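You operate a simulated robot arm through the tools that you are given. There is no shell and no other tool.

The job below is to be done with a simulated robot arm. You get a single attempt, and the scene is never put back.

## Task
Measure the long bolt on the orange mat and bin it by its length.
Fine: stand it on the anvil, lower the length gauge arm on to it, read, and raise the arm fully again. Set down upright: long bolt.

It is judged by the outcome, as a careful person would: the job done as asked, and still so three seconds after it is handed in. It fails if anything else is knocked over, pushed out of place, dropped, spilled or broken.

## Robot
A 6-joint arm with a two-finger gripper, fixed in place. Base frame: the origin is at the foot of the arm, x ahead of it, y to its left, z up; the work surface is at about z = 0.78. Units: m, degrees, N and s.
Its first joint turns from -166.0 to 166.0 degrees. Payload 1.71 kg.
The tool frame sits at the grasp point between the pads (the TCP): z along the fingers, y along the line on which they close. The tips reach 0.02 m beyond it. Largest opening 0.096 m; the body of the gripper starts 0.113 m behind the TCP.
Orientation is told as [roll, pitch, yaw] about the base's x, y, z axes, in that order, counted from this pose: with the fingers straight down and closing along the base's y, the tool's x points along the base's -x, its y along +y and its z along -z.

## Interface
- The arm moves only by the tool jog_arm. Its argument "rows" is a list of rows, each an object of numbers (a shift or turn left out is 0, a gripper value left out holds the last): "tx", "ty", "tz": the shift along the tool's x, y, z in units of 30 mm (1.0 is 30 mm); "rx", "ry", "rz": the turn, a rotation vector about the tool's x, y, z in units of 6 degrees (1.0 is 6 degrees); "fingers": the gripper command, from -1 (fully open) to 1 (shut), values between in proportion. In form: [{"tx": .., "ty": .., "tz": .., "rx": .., "ry": .., "rz": .., "fingers": ..}, ...]. A call has 1 to 20 rows; each row shifts and turns the commanded pose from where the row before left it, along the tool's axes as they then stand. A call with a number of a shift or a turn outside -1 to 1 is refused whole. A row lasts 0.2 s, in which the tool goes at most 0.05 m and 8.6 degrees; a call with a longer step from one row to the next is refused whole, and so is a gripper value outside its range. A pose out of reach is approached as far as the arm can. The call stops where the force on the tool passes 60 N (or 10 N more than at its start, if that is more) or the arm is blocked; 0.2 s more then pass. The fingers move at their own pace (about 0.045 m/s each) and stop on an object; they squeeze with about 21 N. The grip force told is the motor's: it shows also when the fingers shut on nothing. Time passes only in rows, and 0.2 s behind the last, so rows that do not move let the fingers close. The reply holds the time, the measured pose of the TCP, the force on the tool along the base axes, the opening and the grip force, in the units named above and with some noise, with the torque about the TCP (base axes, N m) and any sound that the robot's microphone picked up.
- Cameras (640 x 400 px; columns grow to the right, rows downward): "scene" is fixed at [0.0508, 0.6522, 1.5645]; the picture's right is [-0.43, -0.90, 0.00], its down [-0.49, 0.23, -0.84] and it looks along [0.76, -0.36, -0.54] (base axes); focal length 308 px, centre (320, 200). "wrist" rides on the gripper at [0.066, 0.014, -0.145] in the tool frame; the picture's right is [-0.21, 0.98, 0.00], its down [-0.88, -0.18, -0.45] and it looks along [-0.44, -0.09, 0.90] (tool axes); focal length 275 px, centre (320, 200).
- snapshot(camera): a new picture of that camera. It takes no simulated time.
- move_column(by): slides the trunk up (or, below 0, down) by that many m; the arm rides with it, the base frame stays. It gives what a move gives, with no picture.
- pixel_to_xyz(camera, pixels): there is no depth. For up to 12 entries [column, row, z] of the newest picture of that camera ("zoom" is the newest enlarged one), the place [x, y] in the base frame at which the ray of that pixel passes the height z, good to about 0.002 m. It takes no simulated time.
- zoom(camera, box): a new picture of the part [left, top, right, bottom] of that camera's present view, enlarged. It takes no simulated time.
- job_done(): hands the job in; it is judged then, once.

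Leave the gripper open and the arm clear of the work at the hand-in unless told otherwise.

The tools are called after "Request:" as a command line: name --argument value ..., lists and objects as JSON in quotes. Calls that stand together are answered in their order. jog_arm: Moves the arm, as the interface text tells. Its arguments: {"type":"object","properties":{"rows":{"type":"array"}},"required":["rows"]} The other tools are called the same way: move_column (by) slides the trunk up or down; snapshot (camera) takes a picture; pixel_to_xyz (camera, pixels) gives the place at which the rays of pixels pass given heights; zoom (camera, box) takes an enlarged picture of a part of a camera's view; job_done () hands the job in.

At the start:

```text
time_s: 0.0
ee_pos: [0.5905, 0.1641, 1.2727]
ee_rot: [0.0, 0.1, -0.1]
contact_force: [-0.3, 0.1, -0.2]
wrist_torque: [-0.02, -0.01, 0.01]
width: 0.096
finger_force: 0.1
trunk travel left (down, up): [-0.175, 0.215]
```

scene: 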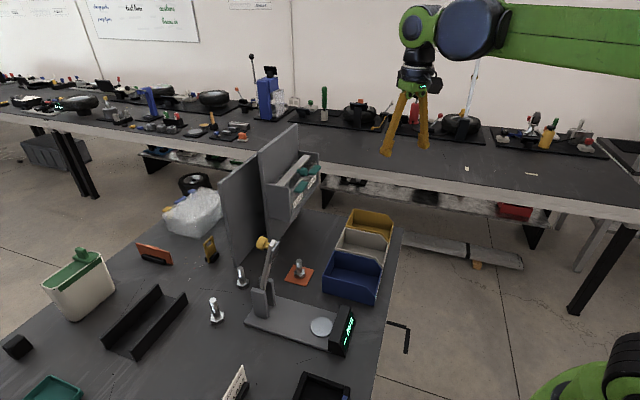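
wrist: 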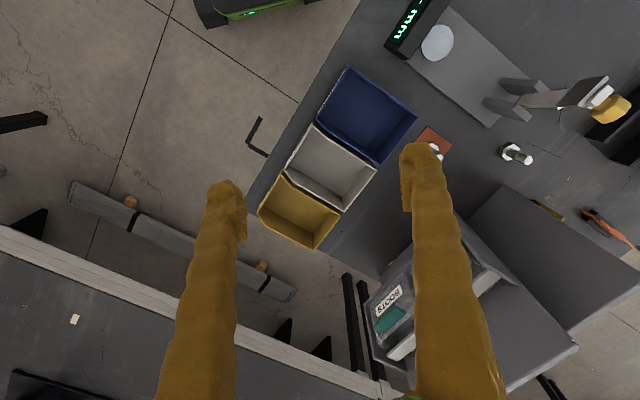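

I see the bench with the gauge (anvil disc near scene px 321,326), a bolt on an orange mat (298,270), other bolts at (241,278) and (216,312), and three bins. There is also a card at (237,385). I'll zoom in for details first.

Request:
zoom --camera "scene" --box '[200, 200, 400, 380]'

Request:
zoom --camera "scene" --box '[200, 340, 300, 400]'

Request:
zoom --camera "wrist" --box '[240, 0, 640, 260]'

Request:
zoom --camera "scene" --box '[80, 0, 200, 50]'

```text
2.22 times, centred on (300, 290) of scene
```

zoom: 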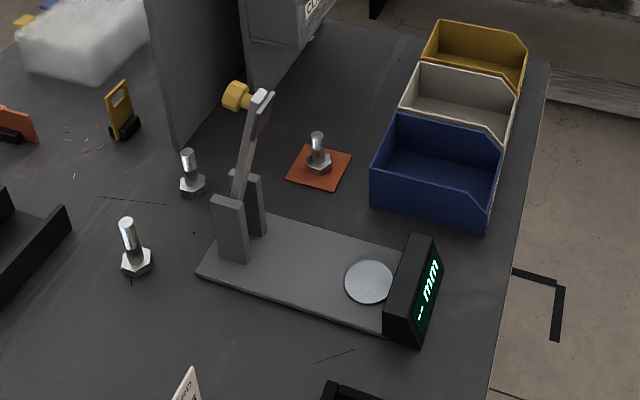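

```text
6.40 times, centred on (250, 370) of scene
```

zoom: 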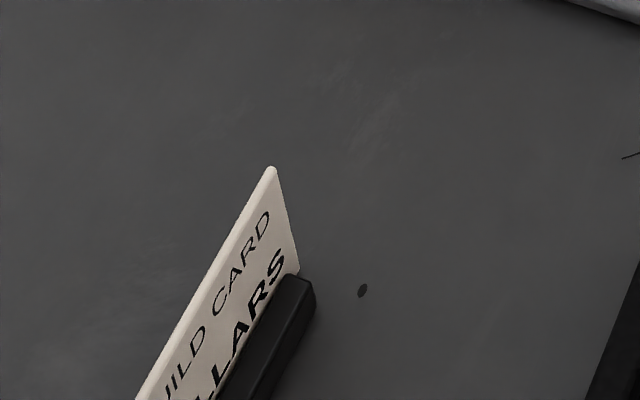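

```text
1.54 times, centred on (440, 130) of wrist
```

zoom: 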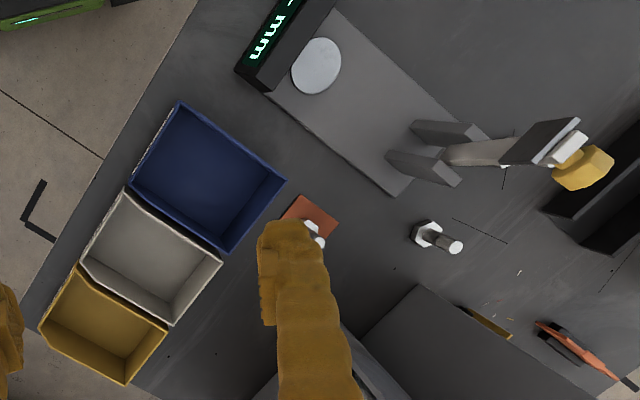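

```text
5.33 times, centred on (140, 25) of scene
```

zoom: 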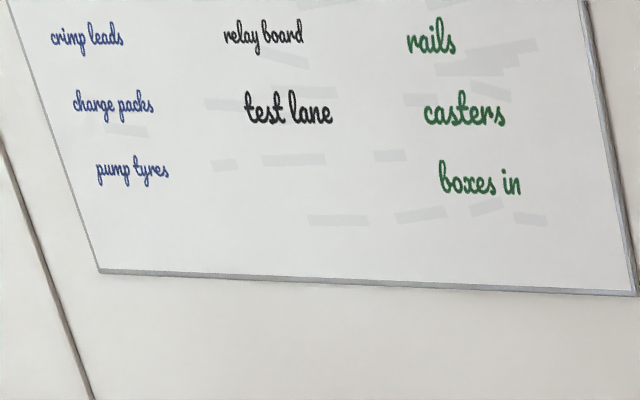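

The bolt stands head-down on the orange mat. The gauge arm is raised with a yellow knob. The "BUILD CARD – PILLARS" may hold the binning rule. I'll get the coordinates of the main objects.

Request:
pixel_to_xyz --camera "scene" --pixels '[[298, 278, 0.78], [321, 327, 0.8], [241, 286, 0.78], [216, 321, 0.78], [348, 330, 0.8], [237, 385, 0.8], [263, 243, 0.95], [351, 282, 0.78], [365, 246, 0.78], [370, 222, 0.78], [265, 308, 0.8], [265, 200, 0.78]]'

Request:
pixel_to_xyz --camera "wrist" --pixels '[[437, 145, 0.78], [438, 42, 0.8], [365, 115, 0.78], [330, 168, 0.78], [298, 212, 0.78], [515, 153, 0.78], [400, 30, 0.82], [610, 105, 0.95], [500, 210, 0.9]]'

```text
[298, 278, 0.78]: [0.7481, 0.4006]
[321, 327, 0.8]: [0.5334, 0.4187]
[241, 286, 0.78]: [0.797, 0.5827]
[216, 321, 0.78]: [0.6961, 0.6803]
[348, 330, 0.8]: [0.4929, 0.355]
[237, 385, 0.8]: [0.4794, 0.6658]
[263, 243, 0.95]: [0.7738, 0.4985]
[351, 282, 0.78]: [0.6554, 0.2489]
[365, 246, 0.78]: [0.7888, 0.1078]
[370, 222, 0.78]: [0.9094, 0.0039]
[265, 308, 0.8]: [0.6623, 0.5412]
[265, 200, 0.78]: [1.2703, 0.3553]
```

```text
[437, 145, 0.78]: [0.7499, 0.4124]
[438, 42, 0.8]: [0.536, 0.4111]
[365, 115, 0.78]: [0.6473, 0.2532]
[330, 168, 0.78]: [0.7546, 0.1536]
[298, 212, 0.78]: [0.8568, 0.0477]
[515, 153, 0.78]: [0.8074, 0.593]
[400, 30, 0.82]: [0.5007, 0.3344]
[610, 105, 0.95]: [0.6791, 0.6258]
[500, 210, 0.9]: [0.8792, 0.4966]
```

Layout so far:
- bolt at about (0.749, 0.405)
- anvil at about (0.535, 0.415)
- bins in a line from (0.65, 0.25) to (0.86, 0.05), fronts apparently facing the robot
- card at about (0.48, 0.67)

I'll move back to the robot side, high above the bench, and turn 45° to look at the bin fronts.

Request:
jog_arm --rows '[{"tx": 1, "ty": -0.85, "tz": 0.4, "fingers": -1}, {"tx": 1, "ty": -0.85, "tz": 0.4}, {"tx": 1, "ty": -0.85, "tz": 0.4}, {"tx": 1, "ty": -0.85, "tz": 0.4}, {"tx": 1, "ty": -0.85, "tz": 0.4}, {"tx": 1, "ty": -0.85, "tz": 0.4}, {"tx": 1, "ty": -0.85, "tz": 0.4}, {"rz": -1}, {"rz": -1}, {"rz": -1}, {"rz": -1}, {"rz": -1}, {"rz": -1}, {"rz": -1}, {"rz": -0.5}]'

Request:
snapshot --camera "wrist"

```text
time_s: 3.2
ee_pos: [0.364, -0.0155, 1.1941]
ee_rot: [-0.5, -0.4, 45.1]
contact_force: [1.5, 0.3, -0.5]
wrist_torque: [0.02, 0.02, 0.04]
width: 0.096
finger_force: 0.0
trunk travel left (down, up): [-0.175, 0.215]
```

```text
taken
```

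wrist: 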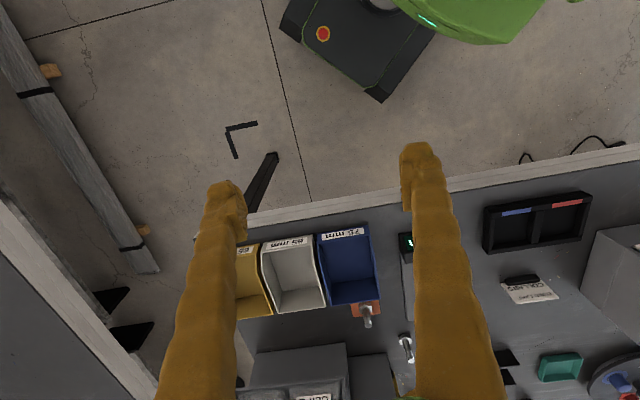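

The wrist picture is upside down relative to a viewer at the robot. Labels are visible on the bin fronts (around px 245–370, 235–250) and the build card is at (528,290). I'll zoom in on both.

Request:
zoom --camera "wrist" --box '[220, 215, 390, 325]'

Request:
zoom --camera "wrist" --box '[490, 260, 570, 310]'

Request:
zoom --camera "wrist" --box '[470, 180, 620, 260]'

```text
3.64 times, centred on (305, 270) of wrist
```

zoom: 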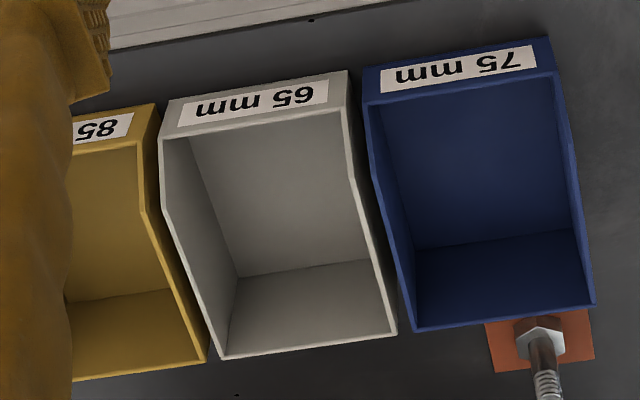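

```text
8.00 times, centred on (530, 285) of wrist
```

zoom: 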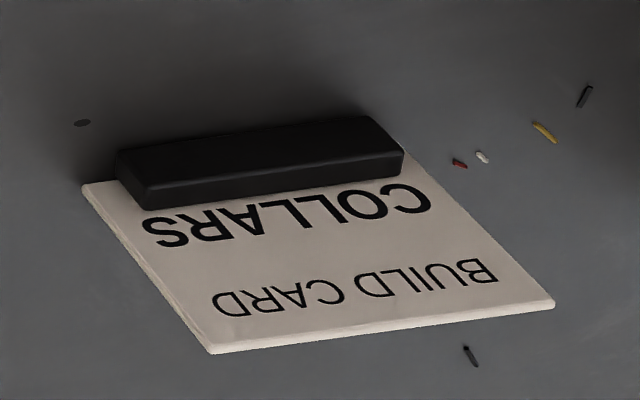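

```text
4.27 times, centred on (545, 220) of wrist
```

zoom: 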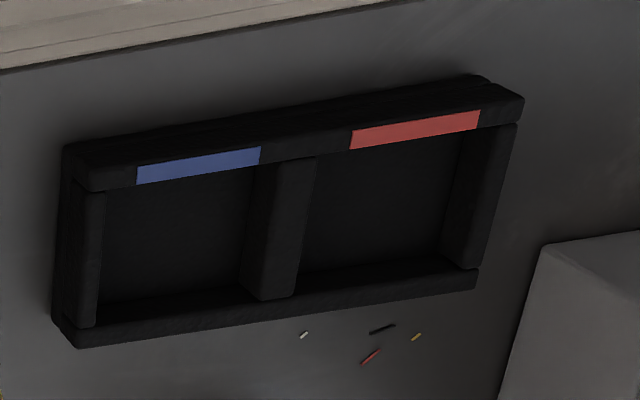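

The bin labels read blue = 75 mm, white = 65 mm and yellow = 85 mm (I'll confirm the last). The build card only says COLLARS and is irrelevant. Now I'll study the gauge closely from the scene camera.

Request:
zoom --camera "scene" --box '[240, 225, 320, 325]'

Request:
zoom --camera "scene" --box '[280, 250, 320, 290]'

Request:
zoom --camera "scene" --box '[300, 290, 370, 360]'

Request:
zoom --camera "wrist" --box '[330, 230, 470, 400]'

```text
4.00 times, centred on (280, 275) of scene
```

zoom: 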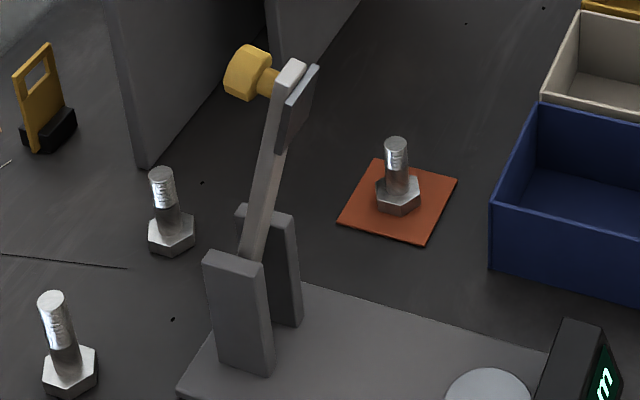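

```text
10.00 times, centred on (300, 270) of scene
```

zoom: 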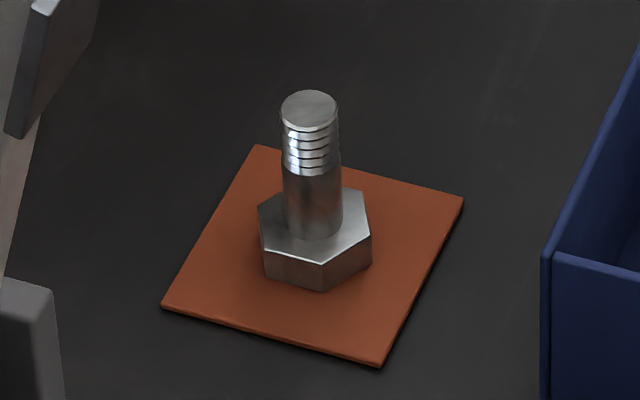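

```text
5.71 times, centred on (335, 325) of scene
```

zoom: 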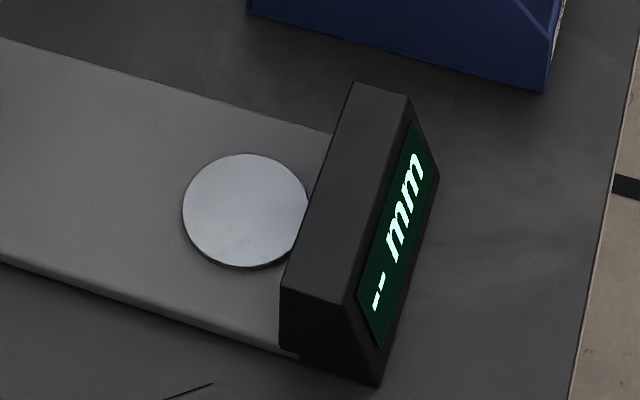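

```text
2.35 times, centred on (400, 315) of wrist
```

zoom: 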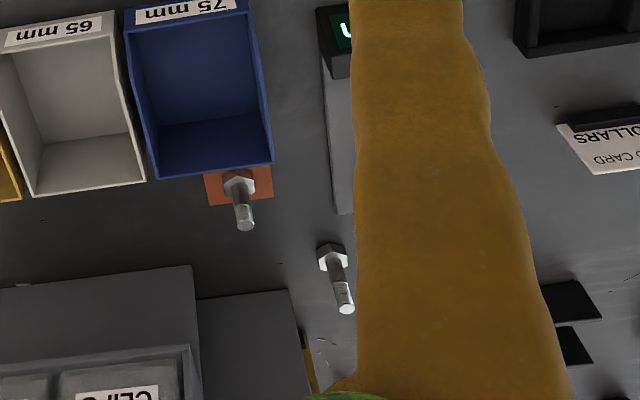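

The gauge arm is tilted back past vertical, with a mushroom-shaped yellow knob on its back and a dark foot on its front near the tip. When lowered, the knob will be on top. I'll move above and in front of the gauge at height to see it from the wrist camera.

Request:
jog_arm --rows '[{"tx": -0.919, "ty": 0.626, "tz": 0.163}, {"tx": -0.919, "ty": 0.626, "tz": 0.163}, {"tx": -0.919, "ty": 0.626, "tz": 0.163}, {"tx": -0.919, "ty": 0.626, "tz": 0.163}, {"tx": -0.919, "ty": 0.626, "tz": 0.163}, {"tx": -0.919, "ty": 0.626, "tz": 0.163}, {"tx": -0.919, "ty": 0.626, "tz": 0.163}, {"tx": -0.919, "ty": 0.626, "tz": 0.163}, {"tx": -0.919, "ty": 0.626, "tz": 0.163}, {}]'

Request:
snapshot --camera "wrist"

Request:
snapshot --camera "scene"

```text
time_s: 5.4
ee_pos: [0.4212, 0.2791, 1.1501]
ee_rot: [-0.6, -0.4, 45.1]
contact_force: [0.2, 0.1, 0.2]
wrist_torque: [-0.05, 0.04, -0.01]
width: 0.0959
finger_force: 0.0
trunk travel left (down, up): [-0.175, 0.215]
```

```text
taken
```

wrist: 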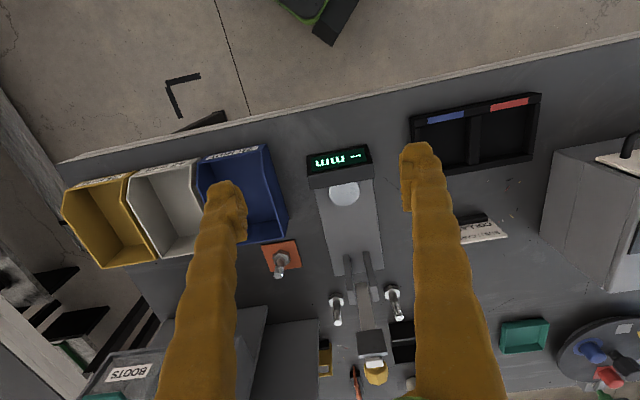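

```text
taken
```

scene: 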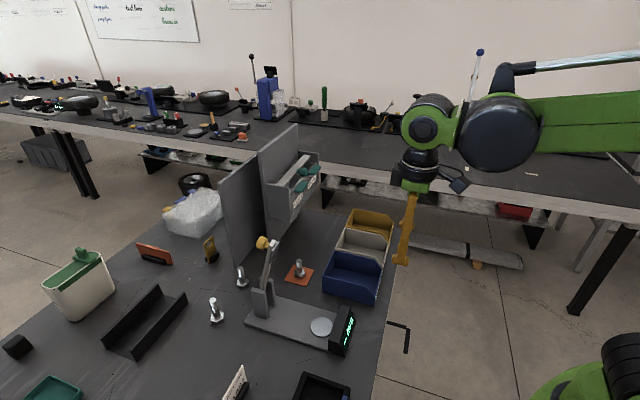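

The whole gauge now lies between the fingers. The anvil is at (345,194), the posts at about (357,265) and the knob at (375,370). Zooming in.

Request:
zoom --camera "wrist" --box '[290, 240, 450, 400]'

Request:
zoom --camera "wrist" --box '[260, 130, 420, 290]'

Request:
pixel_to_xyz --camera "wrist" --pixels '[[345, 194, 0.8], [345, 194, 0.79], [275, 256, 0.78], [283, 271, 0.84], [281, 257, 0.79], [375, 370, 0.95], [375, 370, 1.0], [357, 262, 0.86], [337, 305, 0.78], [395, 300, 0.78]]'

```text
2.50 times, centred on (370, 320) of wrist
```

zoom: 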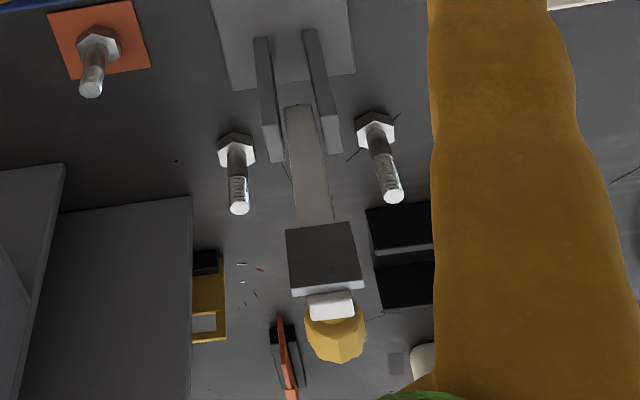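

```text
2.50 times, centred on (340, 210) of wrist
```

zoom: 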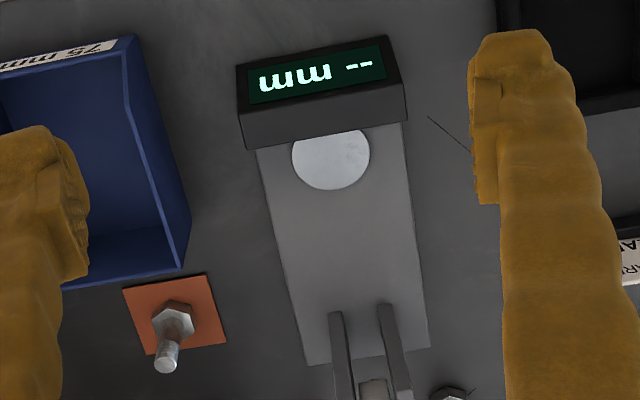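

```text
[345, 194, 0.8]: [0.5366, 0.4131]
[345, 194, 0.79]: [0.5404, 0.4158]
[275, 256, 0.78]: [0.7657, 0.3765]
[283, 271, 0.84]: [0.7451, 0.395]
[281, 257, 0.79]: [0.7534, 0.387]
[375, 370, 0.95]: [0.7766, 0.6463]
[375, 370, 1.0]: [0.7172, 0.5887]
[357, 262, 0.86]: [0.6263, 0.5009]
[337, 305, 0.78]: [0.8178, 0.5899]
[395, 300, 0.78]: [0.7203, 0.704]
```

I'll triangulate the knob, arm tip, pad and pivot using several heights along the wrist and scene rays.

Request:
pixel_to_xyz --camera "wrist" --pixels '[[376.8, 374, 1.05], [374.4, 362.4, 1.06], [374.4, 362.4, 1.08], [371.6, 343, 1.03], [371.6, 343, 1.05], [362, 287, 0.88], [362, 287, 0.9], [347, 255, 0.87], [366, 252, 0.87], [356, 303, 0.87], [376, 299, 0.87]]'

Request:
pixel_to_xyz --camera "scene" --pixels '[[262, 243, 1.05], [273, 242.5, 1.06], [275, 250, 1.03], [263.8, 287.5, 0.88], [266, 290.5, 0.88], [251, 288, 0.88], [273, 279, 0.88], [267.5, 318.75, 0.79], [323, 340, 0.79], [345.5, 310, 0.83], [356, 308, 0.83], [336, 341, 0.83]]'

```text
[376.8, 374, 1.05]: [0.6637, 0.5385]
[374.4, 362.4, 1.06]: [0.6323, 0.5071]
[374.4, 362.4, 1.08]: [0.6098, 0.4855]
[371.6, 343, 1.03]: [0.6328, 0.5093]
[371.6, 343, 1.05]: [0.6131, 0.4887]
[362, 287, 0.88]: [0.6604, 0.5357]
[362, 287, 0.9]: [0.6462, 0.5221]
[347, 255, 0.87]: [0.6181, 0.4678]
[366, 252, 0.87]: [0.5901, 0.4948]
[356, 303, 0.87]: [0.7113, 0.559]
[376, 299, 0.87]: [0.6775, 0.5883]
```

```text
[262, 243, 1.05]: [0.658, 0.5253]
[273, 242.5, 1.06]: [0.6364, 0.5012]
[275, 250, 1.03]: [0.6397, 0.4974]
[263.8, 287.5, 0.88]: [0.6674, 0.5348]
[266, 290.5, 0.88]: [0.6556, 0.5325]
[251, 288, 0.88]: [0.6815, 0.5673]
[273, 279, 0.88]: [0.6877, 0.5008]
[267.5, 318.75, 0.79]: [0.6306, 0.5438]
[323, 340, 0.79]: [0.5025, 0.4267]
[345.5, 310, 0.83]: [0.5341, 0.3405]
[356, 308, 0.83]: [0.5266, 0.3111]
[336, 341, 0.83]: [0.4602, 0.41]
```

The arm leans about 13° toward the anvil. The tip is near (0.632, 0.506, 1.06) and the knob near (0.66, 0.53, 1.05). Now I'll work out the bolt, the nearby partition and the bin corners.

Request:
pixel_to_xyz --camera "scene" --pixels '[[298.9, 260.7, 0.84], [298.9, 260.7, 0.86], [299.5, 271.5, 0.79], [299.6, 274.5, 0.782], [299.2, 270.5, 0.79], [236.2, 266.7, 0.78], [266, 252, 0.78], [324, 278, 0.82], [337, 251, 0.84], [381, 270, 0.84], [374, 302, 0.8], [323, 293, 0.78]]'

Request:
pixel_to_xyz --camera "wrist" --pixels '[[278.4, 275.6, 0.84], [278.4, 275.6, 0.86], [281.6, 258, 0.79], [282.2, 256.4, 0.78], [264, 146, 0.84], [288, 235, 0.84], [200, 158, 0.84], [205, 240, 0.84], [318, 320, 0.95], [264, 320, 0.95]]'

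```text
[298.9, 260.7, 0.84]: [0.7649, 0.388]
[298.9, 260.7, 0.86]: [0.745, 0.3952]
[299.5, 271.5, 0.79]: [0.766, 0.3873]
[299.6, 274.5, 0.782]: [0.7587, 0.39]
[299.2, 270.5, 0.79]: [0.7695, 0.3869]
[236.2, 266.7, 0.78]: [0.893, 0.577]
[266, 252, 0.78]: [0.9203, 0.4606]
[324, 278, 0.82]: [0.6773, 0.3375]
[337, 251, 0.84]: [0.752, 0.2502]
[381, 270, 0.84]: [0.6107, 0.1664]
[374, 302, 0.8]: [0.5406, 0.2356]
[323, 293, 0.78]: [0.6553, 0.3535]
```

```text
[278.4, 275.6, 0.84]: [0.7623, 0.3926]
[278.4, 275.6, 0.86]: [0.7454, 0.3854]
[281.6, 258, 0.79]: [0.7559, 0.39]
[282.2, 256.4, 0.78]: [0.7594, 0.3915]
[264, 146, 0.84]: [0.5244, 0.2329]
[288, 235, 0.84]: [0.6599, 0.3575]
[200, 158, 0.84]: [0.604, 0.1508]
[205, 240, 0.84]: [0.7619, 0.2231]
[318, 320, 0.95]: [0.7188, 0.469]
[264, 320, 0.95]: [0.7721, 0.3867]
```

Triangulation puts the bolt at about (0.759, 0.390), with its top near z 0.845 and head top near 0.797. The path and surroundings are clear: the bins are at least 0.09 m in front and the partition is 0.16 m behind. I'll move over it at z 1.15 and look.

Request:
jog_arm --rows '[{"tx": -0.882, "ty": -0.446}, {"tx": -0.882, "ty": -0.446}, {"tx": -0.882, "ty": -0.446}, {"tx": -0.882, "ty": -0.446}, {"tx": -0.882, "ty": -0.446}, {"tx": -0.882, "ty": -0.446}, {"tx": -0.882, "ty": -0.446}, {"tx": -0.882, "ty": -0.446}, {"tx": -0.882, "ty": -0.446}, {"tx": -0.882, "ty": -0.446}, {"tx": -0.882, "ty": -0.446}, {"tx": -0.882, "ty": -0.446}, {}, {}]'

Request:
snapshot --camera "wrist"

Request:
snapshot --camera "scene"

```text
time_s: 8.4
ee_pos: [0.7587, 0.3903, 1.1555]
ee_rot: [-0.5, -0.6, 45.1]
contact_force: [-0.4, 0.9, -0.1]
wrist_torque: [-0.04, -0.04, -0.03]
width: 0.0958
finger_force: 0.0
trunk travel left (down, up): [-0.175, 0.215]
```

```text
taken
```

wrist: 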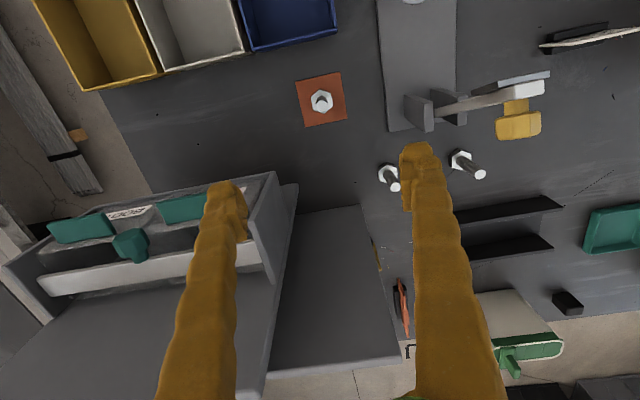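

```text
taken
```

scene: 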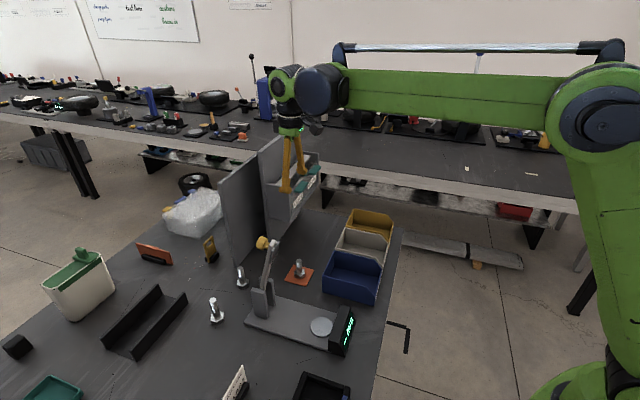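

The bolt is at (322,100) in the wrist view, seen almost from directly above. I'll zoom for exact centres.

Request:
zoom --camera "wrist" --box '[282, 60, 362, 140]'

Request:
zoom --camera "wrist" --box '[370, 50, 570, 190]'

```text
5.00 times, centred on (322, 100) of wrist
```

zoom: 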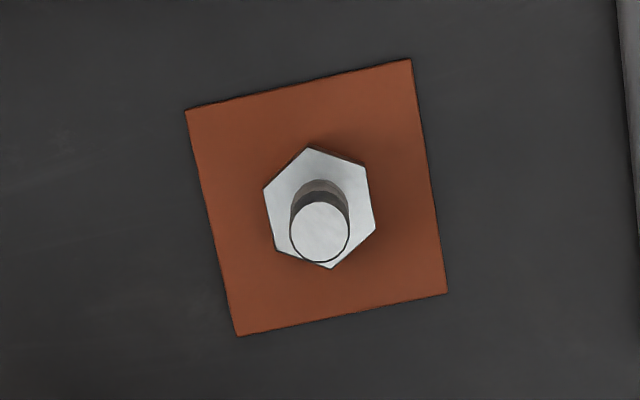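

```text
2.86 times, centred on (470, 120) of wrist
```

zoom: 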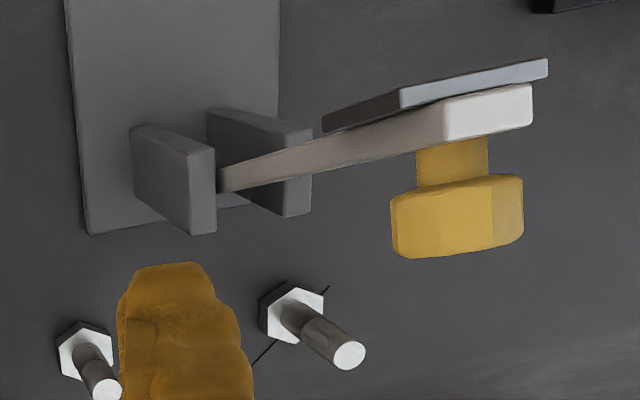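

Now I'll compute the exact bolt centre from the top face (321.8,106.4), head top (322,101.4) and mat (322,100). The gauge arm and knob points come from the same view.

Request:
pixel_to_xyz --camera "wrist" --pixels '[[321.8, 106.4, 0.845], [321.8, 106.4, 0.85], [322, 101.4, 0.797], [322, 100, 0.782], [516, 117, 1.05], [519, 124, 1.05], [508, 108, 1.05], [538, 89, 1.06], [448, 115, 0.88], [494, 83, 1.05], [416, 27, 0.79]]'

```text
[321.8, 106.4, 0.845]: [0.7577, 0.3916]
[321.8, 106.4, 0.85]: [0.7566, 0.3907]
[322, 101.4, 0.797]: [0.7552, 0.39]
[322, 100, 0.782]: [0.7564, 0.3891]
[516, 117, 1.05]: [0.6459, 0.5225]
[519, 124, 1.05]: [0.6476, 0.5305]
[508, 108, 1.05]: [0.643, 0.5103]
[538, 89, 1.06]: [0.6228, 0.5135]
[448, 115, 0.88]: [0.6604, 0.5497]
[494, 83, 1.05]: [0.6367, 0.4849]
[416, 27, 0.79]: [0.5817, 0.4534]
```

Bolt centre is (0.7565, 0.3905), within about 2 mm of the TCP. I'll descend with open fingers to z of about 0.828, which puts the tips just above the hex head.

Request:
jog_arm --rows '[{"tx": 0.05, "ty": 0.05, "tz": 0.95}, {"tz": 0.95}, {"tz": 0.95}, {"tz": 0.95}, {"tz": 0.95}, {"tz": 0.95}, {"tz": 0.95}, {"tz": 0.95}, {"tz": 0.95}, {"tz": 0.95}, {"tz": 0.7}, {"tz": 0.5}, {"tz": 0.2}, {}, {}]'

Request:
snapshot --camera "wrist"

Request:
zoom --camera "scene" --box '[260, 220, 340, 300]'

```text
time_s: 11.6
ee_pos: [0.7609, 0.3887, 0.8299]
ee_rot: [-0.6, -0.7, 45.2]
contact_force: [-0.2, 0.1, -0.4]
wrist_torque: [-0.01, 0.0, -0.01]
width: 0.0962
finger_force: 0.1
trunk travel left (down, up): [-0.175, 0.215]
```

```text
taken
```

wrist: 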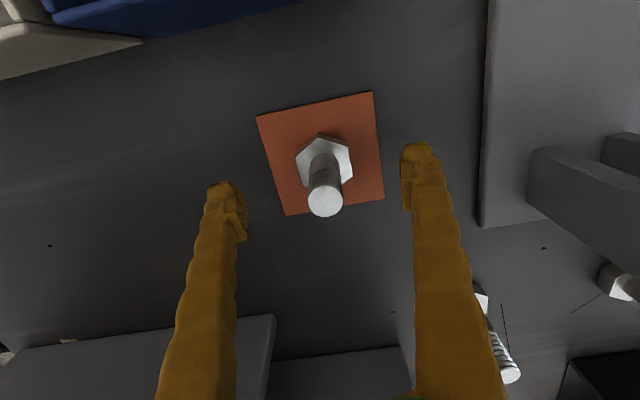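

```text
5.00 times, centred on (300, 260) of scene
```

zoom: 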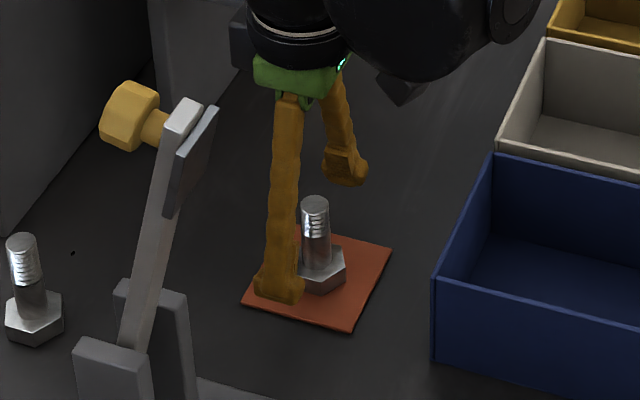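

The bolt stands between the fingers, but the TCP is about 4 mm off laterally and the tool is tilted about 0.9°. I'll correct both, check, and then close.

Request:
jog_arm --rows '[{"rx": -0.1, "ry": 0.117, "tx": 0.06, "ty": 0.15}, {}, {}]'

```text
time_s: 12.4
ee_pos: [0.7562, 0.3909, 0.8284]
ee_rot: [0.1, 0.1, 45.0]
contact_force: [-0.6, -0.1, -0.6]
wrist_torque: [0.01, 0.01, 0.02]
width: 0.0959
finger_force: 0.1
trunk travel left (down, up): [-0.175, 0.215]
```

The pose is now (0.756, 0.391) with tilt about 0.1°. Closing on the shank.

Request:
jog_arm --rows '[{"fingers": 1}, {}, {}, {}, {}, {}, {}, {}]'

Request:
snapshot --camera "wrist"

```text
time_s: 14.2
ee_pos: [0.7566, 0.392, 0.8289]
ee_rot: [0.1, 0.2, 45.1]
contact_force: [0.6, -0.7, -0.4]
wrist_torque: [-0.02, 0.0, -0.03]
width: 0.0191
finger_force: 20.2
trunk travel left (down, up): [-0.175, 0.215]
```

```text
taken
```

wrist: 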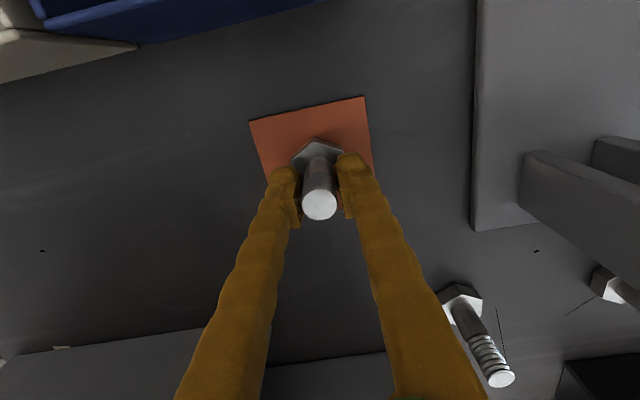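

The bolt is gripped (19 mm wide, 20 N). I'll lift it straight up to z of about 1.0.

Request:
jog_arm --rows '[{"tz": -0.2}, {"tz": -0.5}, {"tz": -0.7}, {"tz": -0.8}, {"tz": -0.8}, {"tz": -0.8}, {"tz": -0.8}, {"tz": -0.7}, {"tz": -0.4}, {}]'

Request:
snapshot --camera "wrist"

```text
time_s: 16.4
ee_pos: [0.7572, 0.3936, 0.999]
ee_rot: [0.0, 0.0, 45.2]
contact_force: [0.5, -0.1, -2.4]
wrist_torque: [0.02, 0.01, 0.04]
width: 0.019
finger_force: 21.0
trunk travel left (down, up): [-0.175, 0.215]
```

```text
taken
```

wrist: 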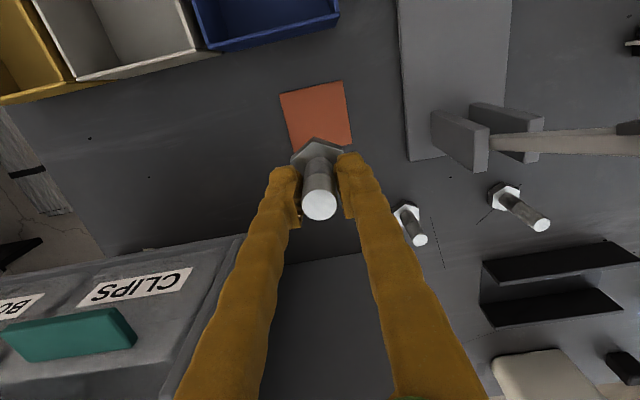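

The bolt is lifted and hangs upright. I'll move it back toward the robot over the blue bin at this height, then partway sideways toward the anvil, and look.

Request:
jog_arm --rows '[{"tx": 0.4}, {"tx": 0.8}, {"tx": 0.8}, {"tx": 0.8}, {"tx": 0.8}, {"tx": 0.7}, {"tx": 0.4, "ty": 0.3}, {"ty": 0.8}, {"ty": 0.8}, {"ty": 0.6}, {"ty": 0.4}, {}, {}]'

Request:
snapshot --camera "wrist"

Request:
snapshot --camera "scene"

```text
time_s: 19.2
ee_pos: [0.5953, 0.3534, 0.9992]
ee_rot: [0.1, 0.1, 45.0]
contact_force: [-0.6, 0.0, -3.0]
wrist_torque: [0.02, 0.0, 0.0]
width: 0.019
finger_force: 21.2
trunk travel left (down, up): [-0.175, 0.215]
```

```text
taken
```

wrist: 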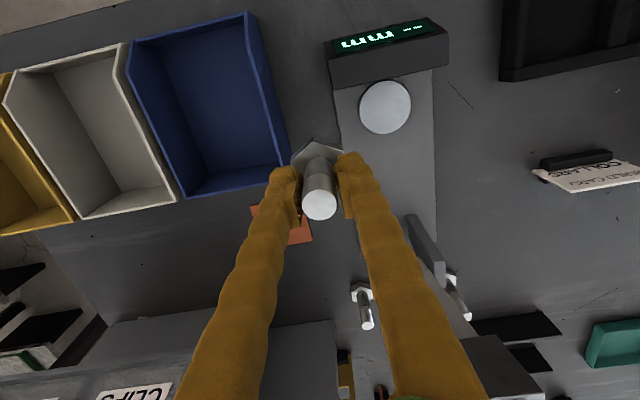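

```text
taken
```

scene: 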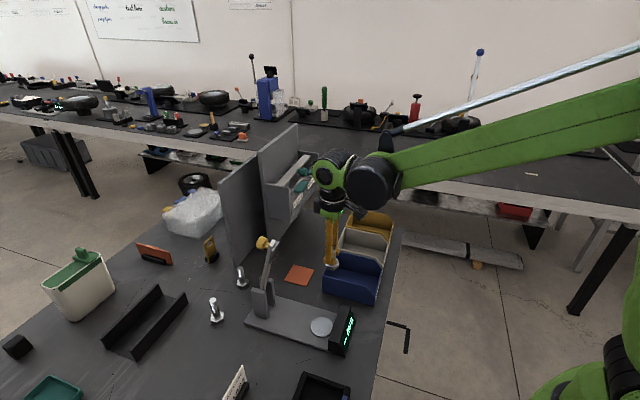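

The anvil disc is now fully visible at (385,107). I'll zoom on it and on the bins, then compute positions.

Request:
zoom --camera "wrist" --box '[320, 10, 460, 150]'

Request:
zoom --camera "wrist" --box '[0, 10, 300, 240]'

```text
2.86 times, centred on (390, 80) of wrist
```

zoom: 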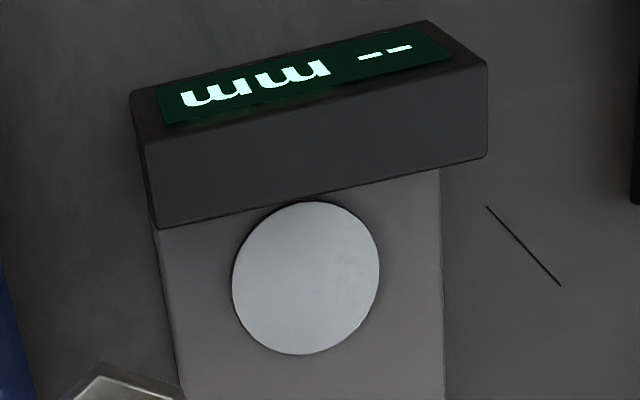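

```text
1.74 times, centred on (150, 125) of wrist
```

zoom: 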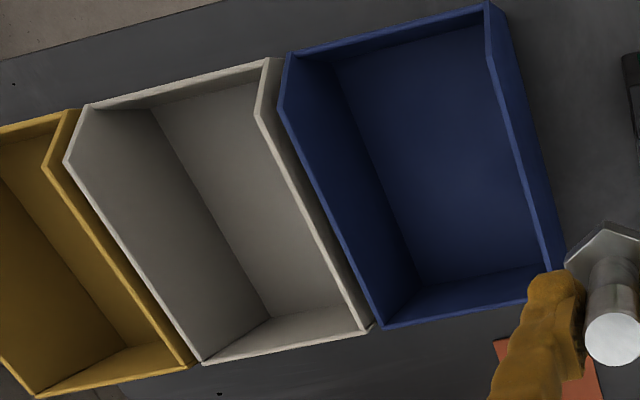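

I'll compute the anvil centre at z 0.79 and the rim and floor corners of the bins.

Request:
pixel_to_xyz --camera "wrist" --pixels '[[385.1, 107.3, 0.79], [385.1, 107.3, 0.795], [385.1, 107.3, 0.8], [177, 200, 0.84], [82.7, 218, 0.84], [119.7, 46, 0.82], [19, 69, 0.82], [182, 197, 0.84], [283, 163, 0.84], [122, 192, 0.785], [53, 72, 0.785]]'

```text
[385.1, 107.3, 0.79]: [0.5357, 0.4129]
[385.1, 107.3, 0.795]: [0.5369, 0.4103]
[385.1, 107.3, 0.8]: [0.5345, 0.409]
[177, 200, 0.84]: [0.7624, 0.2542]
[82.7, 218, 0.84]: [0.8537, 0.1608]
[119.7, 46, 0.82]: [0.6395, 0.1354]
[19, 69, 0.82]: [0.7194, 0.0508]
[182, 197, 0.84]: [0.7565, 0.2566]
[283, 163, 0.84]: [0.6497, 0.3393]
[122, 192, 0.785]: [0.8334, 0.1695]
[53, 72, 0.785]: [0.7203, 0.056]
```

The anvil centre is (0.536, 0.414) at z≈0.79. I'll move sideways over it, then come down to about z 0.865, which leaves the bolt base about 3 cm above the anvil.

Request:
jog_arm --rows '[{"tx": -0.03, "ty": 0.5}, {"ty": 0.7}, {"ty": 0.7}, {"ty": 0.6}, {"ty": 0.32}, {}, {"tz": 0.5}, {"tz": 0.8}, {"tz": 0.8}, {"tz": 0.8}, {"tz": 0.8}, {"tz": 0.5}, {"tz": 0.2}, {}, {}]'

Request:
snapshot --camera "wrist"

Request:
zoom --camera "scene" --box '[270, 260, 370, 360]'

```text
time_s: 22.4
ee_pos: [0.5359, 0.4128, 0.8683]
ee_rot: [0.1, 0.1, 45.1]
contact_force: [0.0, 0.4, -2.1]
wrist_torque: [0.01, 0.0, 0.02]
width: 0.0186
finger_force: 20.1
trunk travel left (down, up): [-0.175, 0.215]
```

```text
taken
```

wrist: 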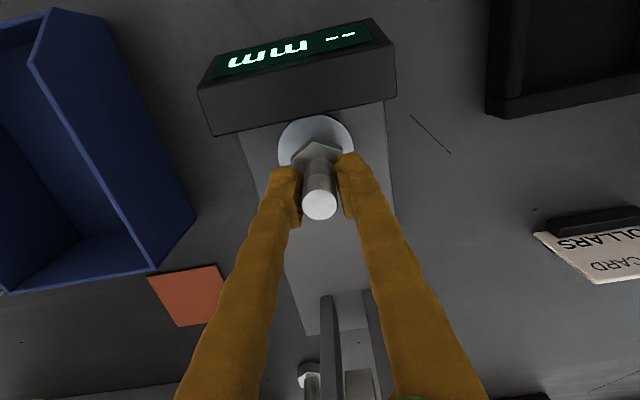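

```text
4.00 times, centred on (320, 310) of scene
```

zoom: 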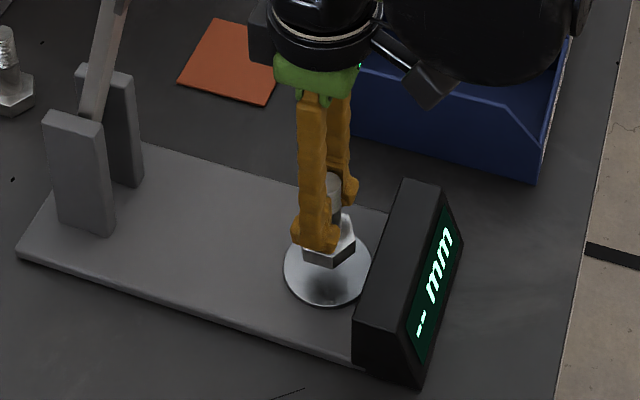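

The bolt hovers over the disc centre. I'll lower it gently in small steps.

Request:
jog_arm --rows '[{"tz": 0.25}, {"tz": 0.25}, {"tz": 0.2}, {"tz": 0.1}, {}]'

Request:
zoom --camera "scene" --box '[290, 280, 360, 350]'

```text
time_s: 23.6
ee_pos: [0.5351, 0.4142, 0.8428]
ee_rot: [0.1, 0.1, 45.1]
contact_force: [0.9, -0.2, -2.2]
wrist_torque: [0.02, 0.01, 0.01]
width: 0.0189
finger_force: 20.9
trunk travel left (down, up): [-0.175, 0.215]
```

```text
5.71 times, centred on (325, 315) of scene
```

zoom: 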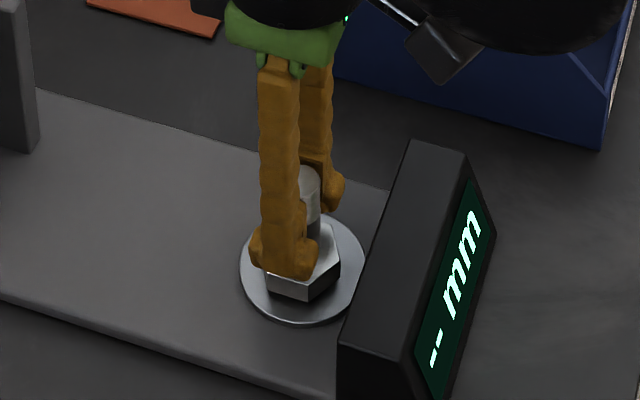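

No contact yet (force still about −2.2 N). Continuing down in 1.5 mm steps.

Request:
jog_arm --rows '[{"tz": 0.05}, {"tz": 0.05}, {"tz": 0.05}, {}]'

```text
time_s: 24.6
ee_pos: [0.5368, 0.4138, 0.84]
ee_rot: [0.2, 0.1, 45.1]
contact_force: [0.6, 4.2, 14.8]
wrist_torque: [-0.01, 0.01, 0.01]
width: 0.019
finger_force: 21.1
trunk travel left (down, up): [-0.175, 0.215]
```

Contact (+14.8 N): the bolt is seated on the anvil. I'll relax about 1 mm, then open the fingers partway (to about 0.055 m).

Request:
jog_arm --rows '[{"tz": -0.035}, {}]'

```text
time_s: 25.2
ee_pos: [0.5367, 0.4132, 0.8407]
ee_rot: [0.0, 0.2, 44.9]
contact_force: [0.3, 0.1, -1.0]
wrist_torque: [-0.01, -0.01, 0.0]
width: 0.019
finger_force: 21.0
trunk travel left (down, up): [-0.175, 0.215]
```

Load is near zero, so the bolt rests on the anvil. Opening the fingers to about 0.06 m.

Request:
jog_arm --rows '[{"fingers": -0.25}, {}, {}, {}, {}]'

Request:
snapshot --camera "wrist"

Request:
zoom --camera "scene" --box '[290, 280, 360, 350]'

```text
time_s: 26.4
ee_pos: [0.5363, 0.4137, 0.8394]
ee_rot: [0.1, 0.1, 45.1]
contact_force: [0.2, -0.2, 0.3]
wrist_torque: [0.0, 0.0, 0.0]
width: 0.06
finger_force: 0.0
trunk travel left (down, up): [-0.175, 0.215]
```

```text
taken
```

wrist: 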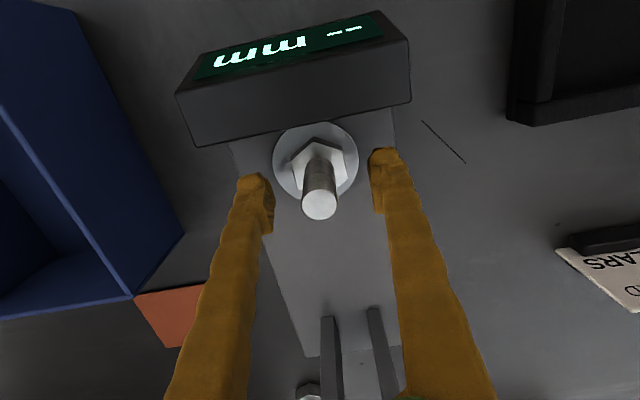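

```text
5.71 times, centred on (325, 315) of scene
```

zoom: 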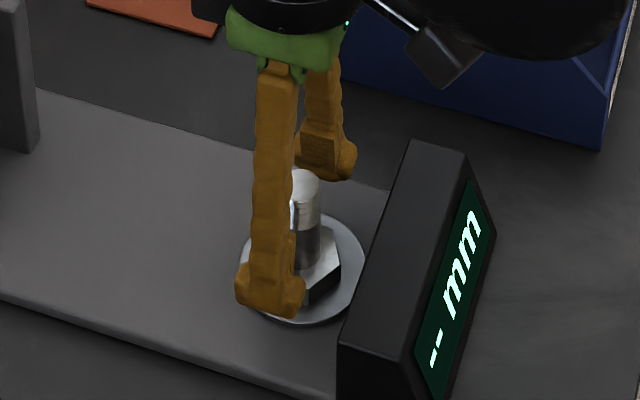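

The bolt stands free and centred. I'll raise the gripper straight up to z of about 1.16 to clear everything.

Request:
jog_arm --rows '[{"tz": -0.3}, {"tz": -0.6}, {"tz": -0.9}, {"tz": -0.9}, {"tz": -0.9}, {"tz": -0.9}, {"tz": -0.9}, {"tz": -0.9}, {"tz": -0.9}, {"tz": -0.9}, {"tz": -0.9}, {"tz": -0.9}, {"tz": -0.7}, {}]'

Request:
snapshot --camera "wrist"

Request:
zoom --camera "scene" --box '[230, 210, 390, 360]'

```text
time_s: 29.4
ee_pos: [0.5381, 0.4134, 1.1605]
ee_rot: [0.2, 0.1, 45.1]
contact_force: [-0.5, -0.4, 0.1]
wrist_torque: [-0.01, 0.0, 0.0]
width: 0.0599
finger_force: 0.0
trunk travel left (down, up): [-0.175, 0.215]
```

```text
taken
```

wrist: 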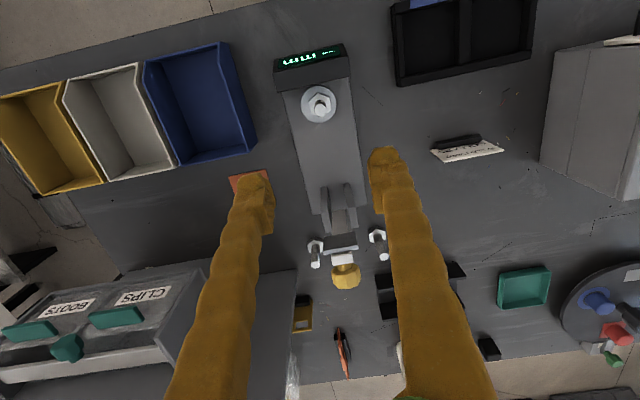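

```text
2.67 times, centred on (310, 285) of scene
```

zoom: 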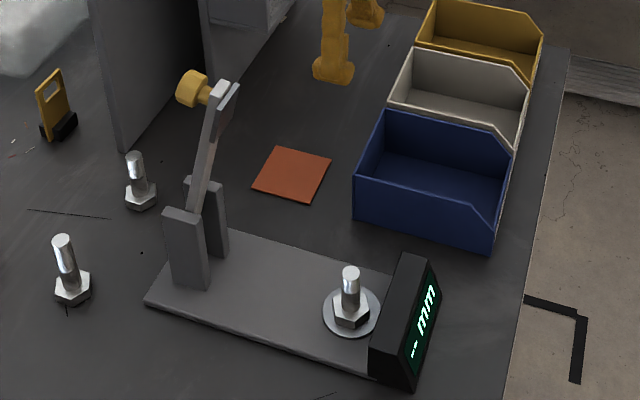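

The bolt stands on the anvil. Next I'll look closely at the knob (345,275) to triangulate the gauge arm.

Request:
zoom --camera "wrist" --box '[290, 170, 400, 300]'

Request:
zoom --camera "scene" --box '[245, 225, 295, 275]'

Request:
zoom --camera "scene" --box '[240, 265, 290, 325]'

```text
3.08 times, centred on (345, 235) of wrist
```

zoom: 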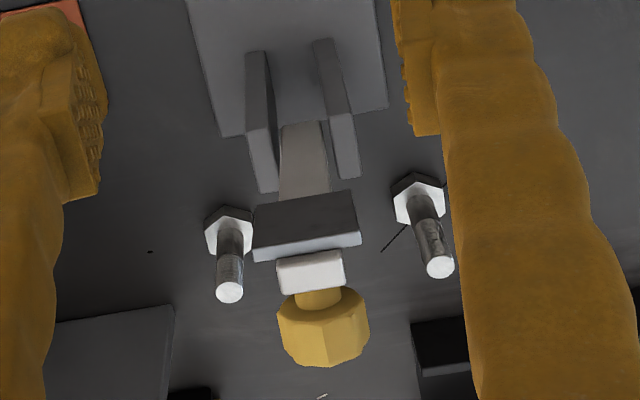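

```text
8.00 times, centred on (270, 250) of scene
```

zoom: 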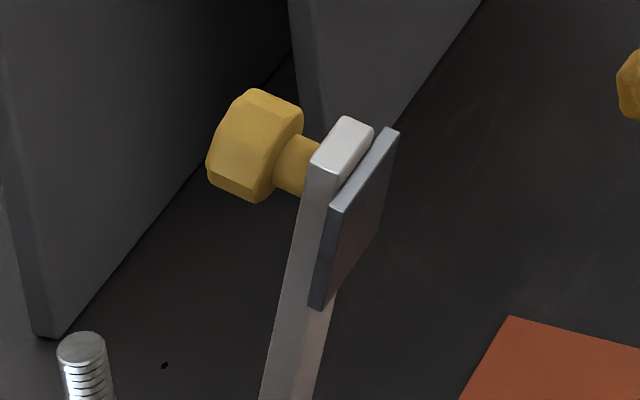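

```text
6.67 times, centred on (265, 295) of scene
```

zoom: 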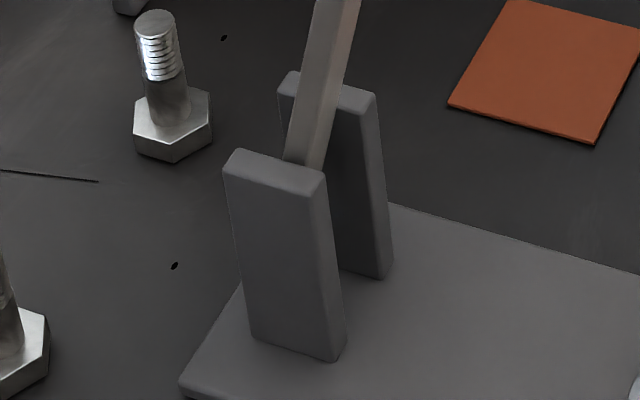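

Request:
pixel_to_xyz --camera "wrist" --pixels '[[346.3, 276.5, 1.04], [346.3, 276.5, 1.05], [346.3, 276.5, 1.06], [342.1, 258.4, 1.055], [342.1, 258.4, 1.065], [340.5, 245, 1.05], [340, 218, 0.9], [340, 218, 0.88], [318.1, 103.5, 0.855], [328, 224, 0.88], [353, 219, 0.88]]'

Request:
pixel_to_xyz --camera "scene" --pixels '[[261.9, 243.1, 1.04], [261.9, 243.1, 1.05], [261.9, 243.1, 1.06], [272.75, 242.9, 1.055], [272.75, 242.9, 1.065], [267.1, 245.6, 1.04]]'

```text
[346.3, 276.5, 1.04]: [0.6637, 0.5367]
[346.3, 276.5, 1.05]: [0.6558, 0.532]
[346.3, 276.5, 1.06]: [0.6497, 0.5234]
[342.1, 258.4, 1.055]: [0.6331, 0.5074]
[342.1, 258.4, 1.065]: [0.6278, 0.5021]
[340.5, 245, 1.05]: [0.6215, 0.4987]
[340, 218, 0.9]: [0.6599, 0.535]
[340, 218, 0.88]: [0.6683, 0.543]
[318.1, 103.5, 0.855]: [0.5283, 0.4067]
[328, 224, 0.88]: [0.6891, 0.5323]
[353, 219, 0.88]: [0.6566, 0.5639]
```

```text
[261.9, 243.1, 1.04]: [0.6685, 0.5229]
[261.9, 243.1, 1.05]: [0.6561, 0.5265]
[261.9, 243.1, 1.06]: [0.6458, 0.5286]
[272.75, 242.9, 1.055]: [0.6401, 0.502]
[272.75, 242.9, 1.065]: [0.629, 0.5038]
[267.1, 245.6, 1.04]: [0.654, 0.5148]
```

The cap of the knob is at about (0.652, 0.528, 1.055), roughly 36 mm wide. The pivot is at about s = 0.86 along the gauge axis and z≈0.865, giving an arc radius of about 0.19 m. I'll open the fingers to 0.08 m, move over the knob at z 1.16 and verify.

Request:
jog_arm --rows '[{"tx": -0.6, "fingers": -0.67}, {"tx": -0.9}, {"tx": -0.9}, {"tx": -0.9}, {"tx": -0.9}, {"tx": -0.8}, {"tx": -0.39, "ty": 0.017}, {}, {}]'

Request:
snapshot --camera "wrist"

Request:
snapshot --camera "scene"

```text
time_s: 31.4
ee_pos: [0.6507, 0.5294, 1.1604]
ee_rot: [0.1, 0.1, 45.0]
contact_force: [-0.3, -0.1, 0.0]
wrist_torque: [0.01, 0.0, -0.02]
width: 0.0802
finger_force: 0.0
trunk travel left (down, up): [-0.175, 0.215]
```

```text
taken
```

wrist: 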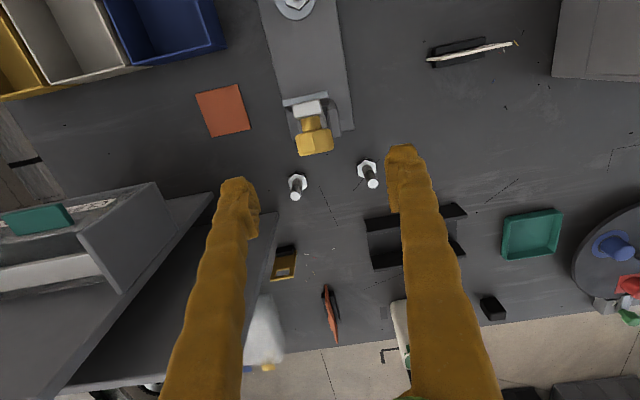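

```text
taken
```

scene: 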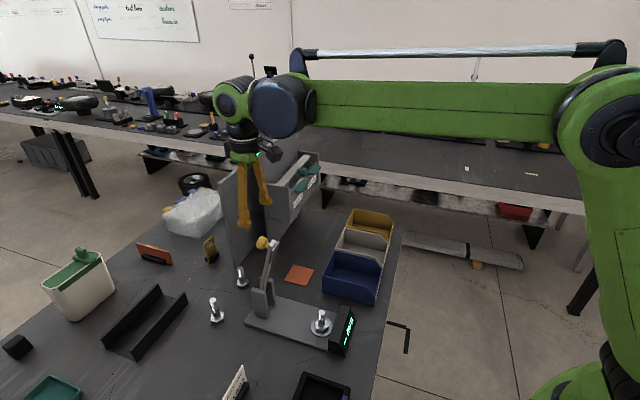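

Request:
zoom --camera "wrist" --box '[270, 80, 370, 180]'

```text
4.00 times, centred on (320, 130) of wrist
```

zoom: 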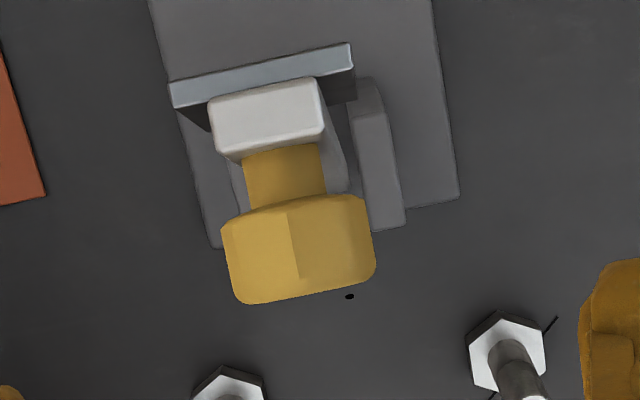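

Request:
pixel_to_xyz --camera "wrist" --pixels '[[315.25, 142.4, 1.055], [315.25, 142.4, 1.06], [315.25, 142.4, 1.07], [307.5, 108, 1.063], [305.2, 97.5, 1.06], [298, 146.5, 1.055], [332.5, 138.2, 1.055], [311.5, 122, 1.05]]'

```text
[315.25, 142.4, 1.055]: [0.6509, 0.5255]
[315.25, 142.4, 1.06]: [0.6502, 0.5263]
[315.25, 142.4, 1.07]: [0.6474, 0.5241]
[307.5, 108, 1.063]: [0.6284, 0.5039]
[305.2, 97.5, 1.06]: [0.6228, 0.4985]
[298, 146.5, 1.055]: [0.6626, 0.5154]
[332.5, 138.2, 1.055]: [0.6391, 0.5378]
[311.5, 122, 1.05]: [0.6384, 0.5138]
```

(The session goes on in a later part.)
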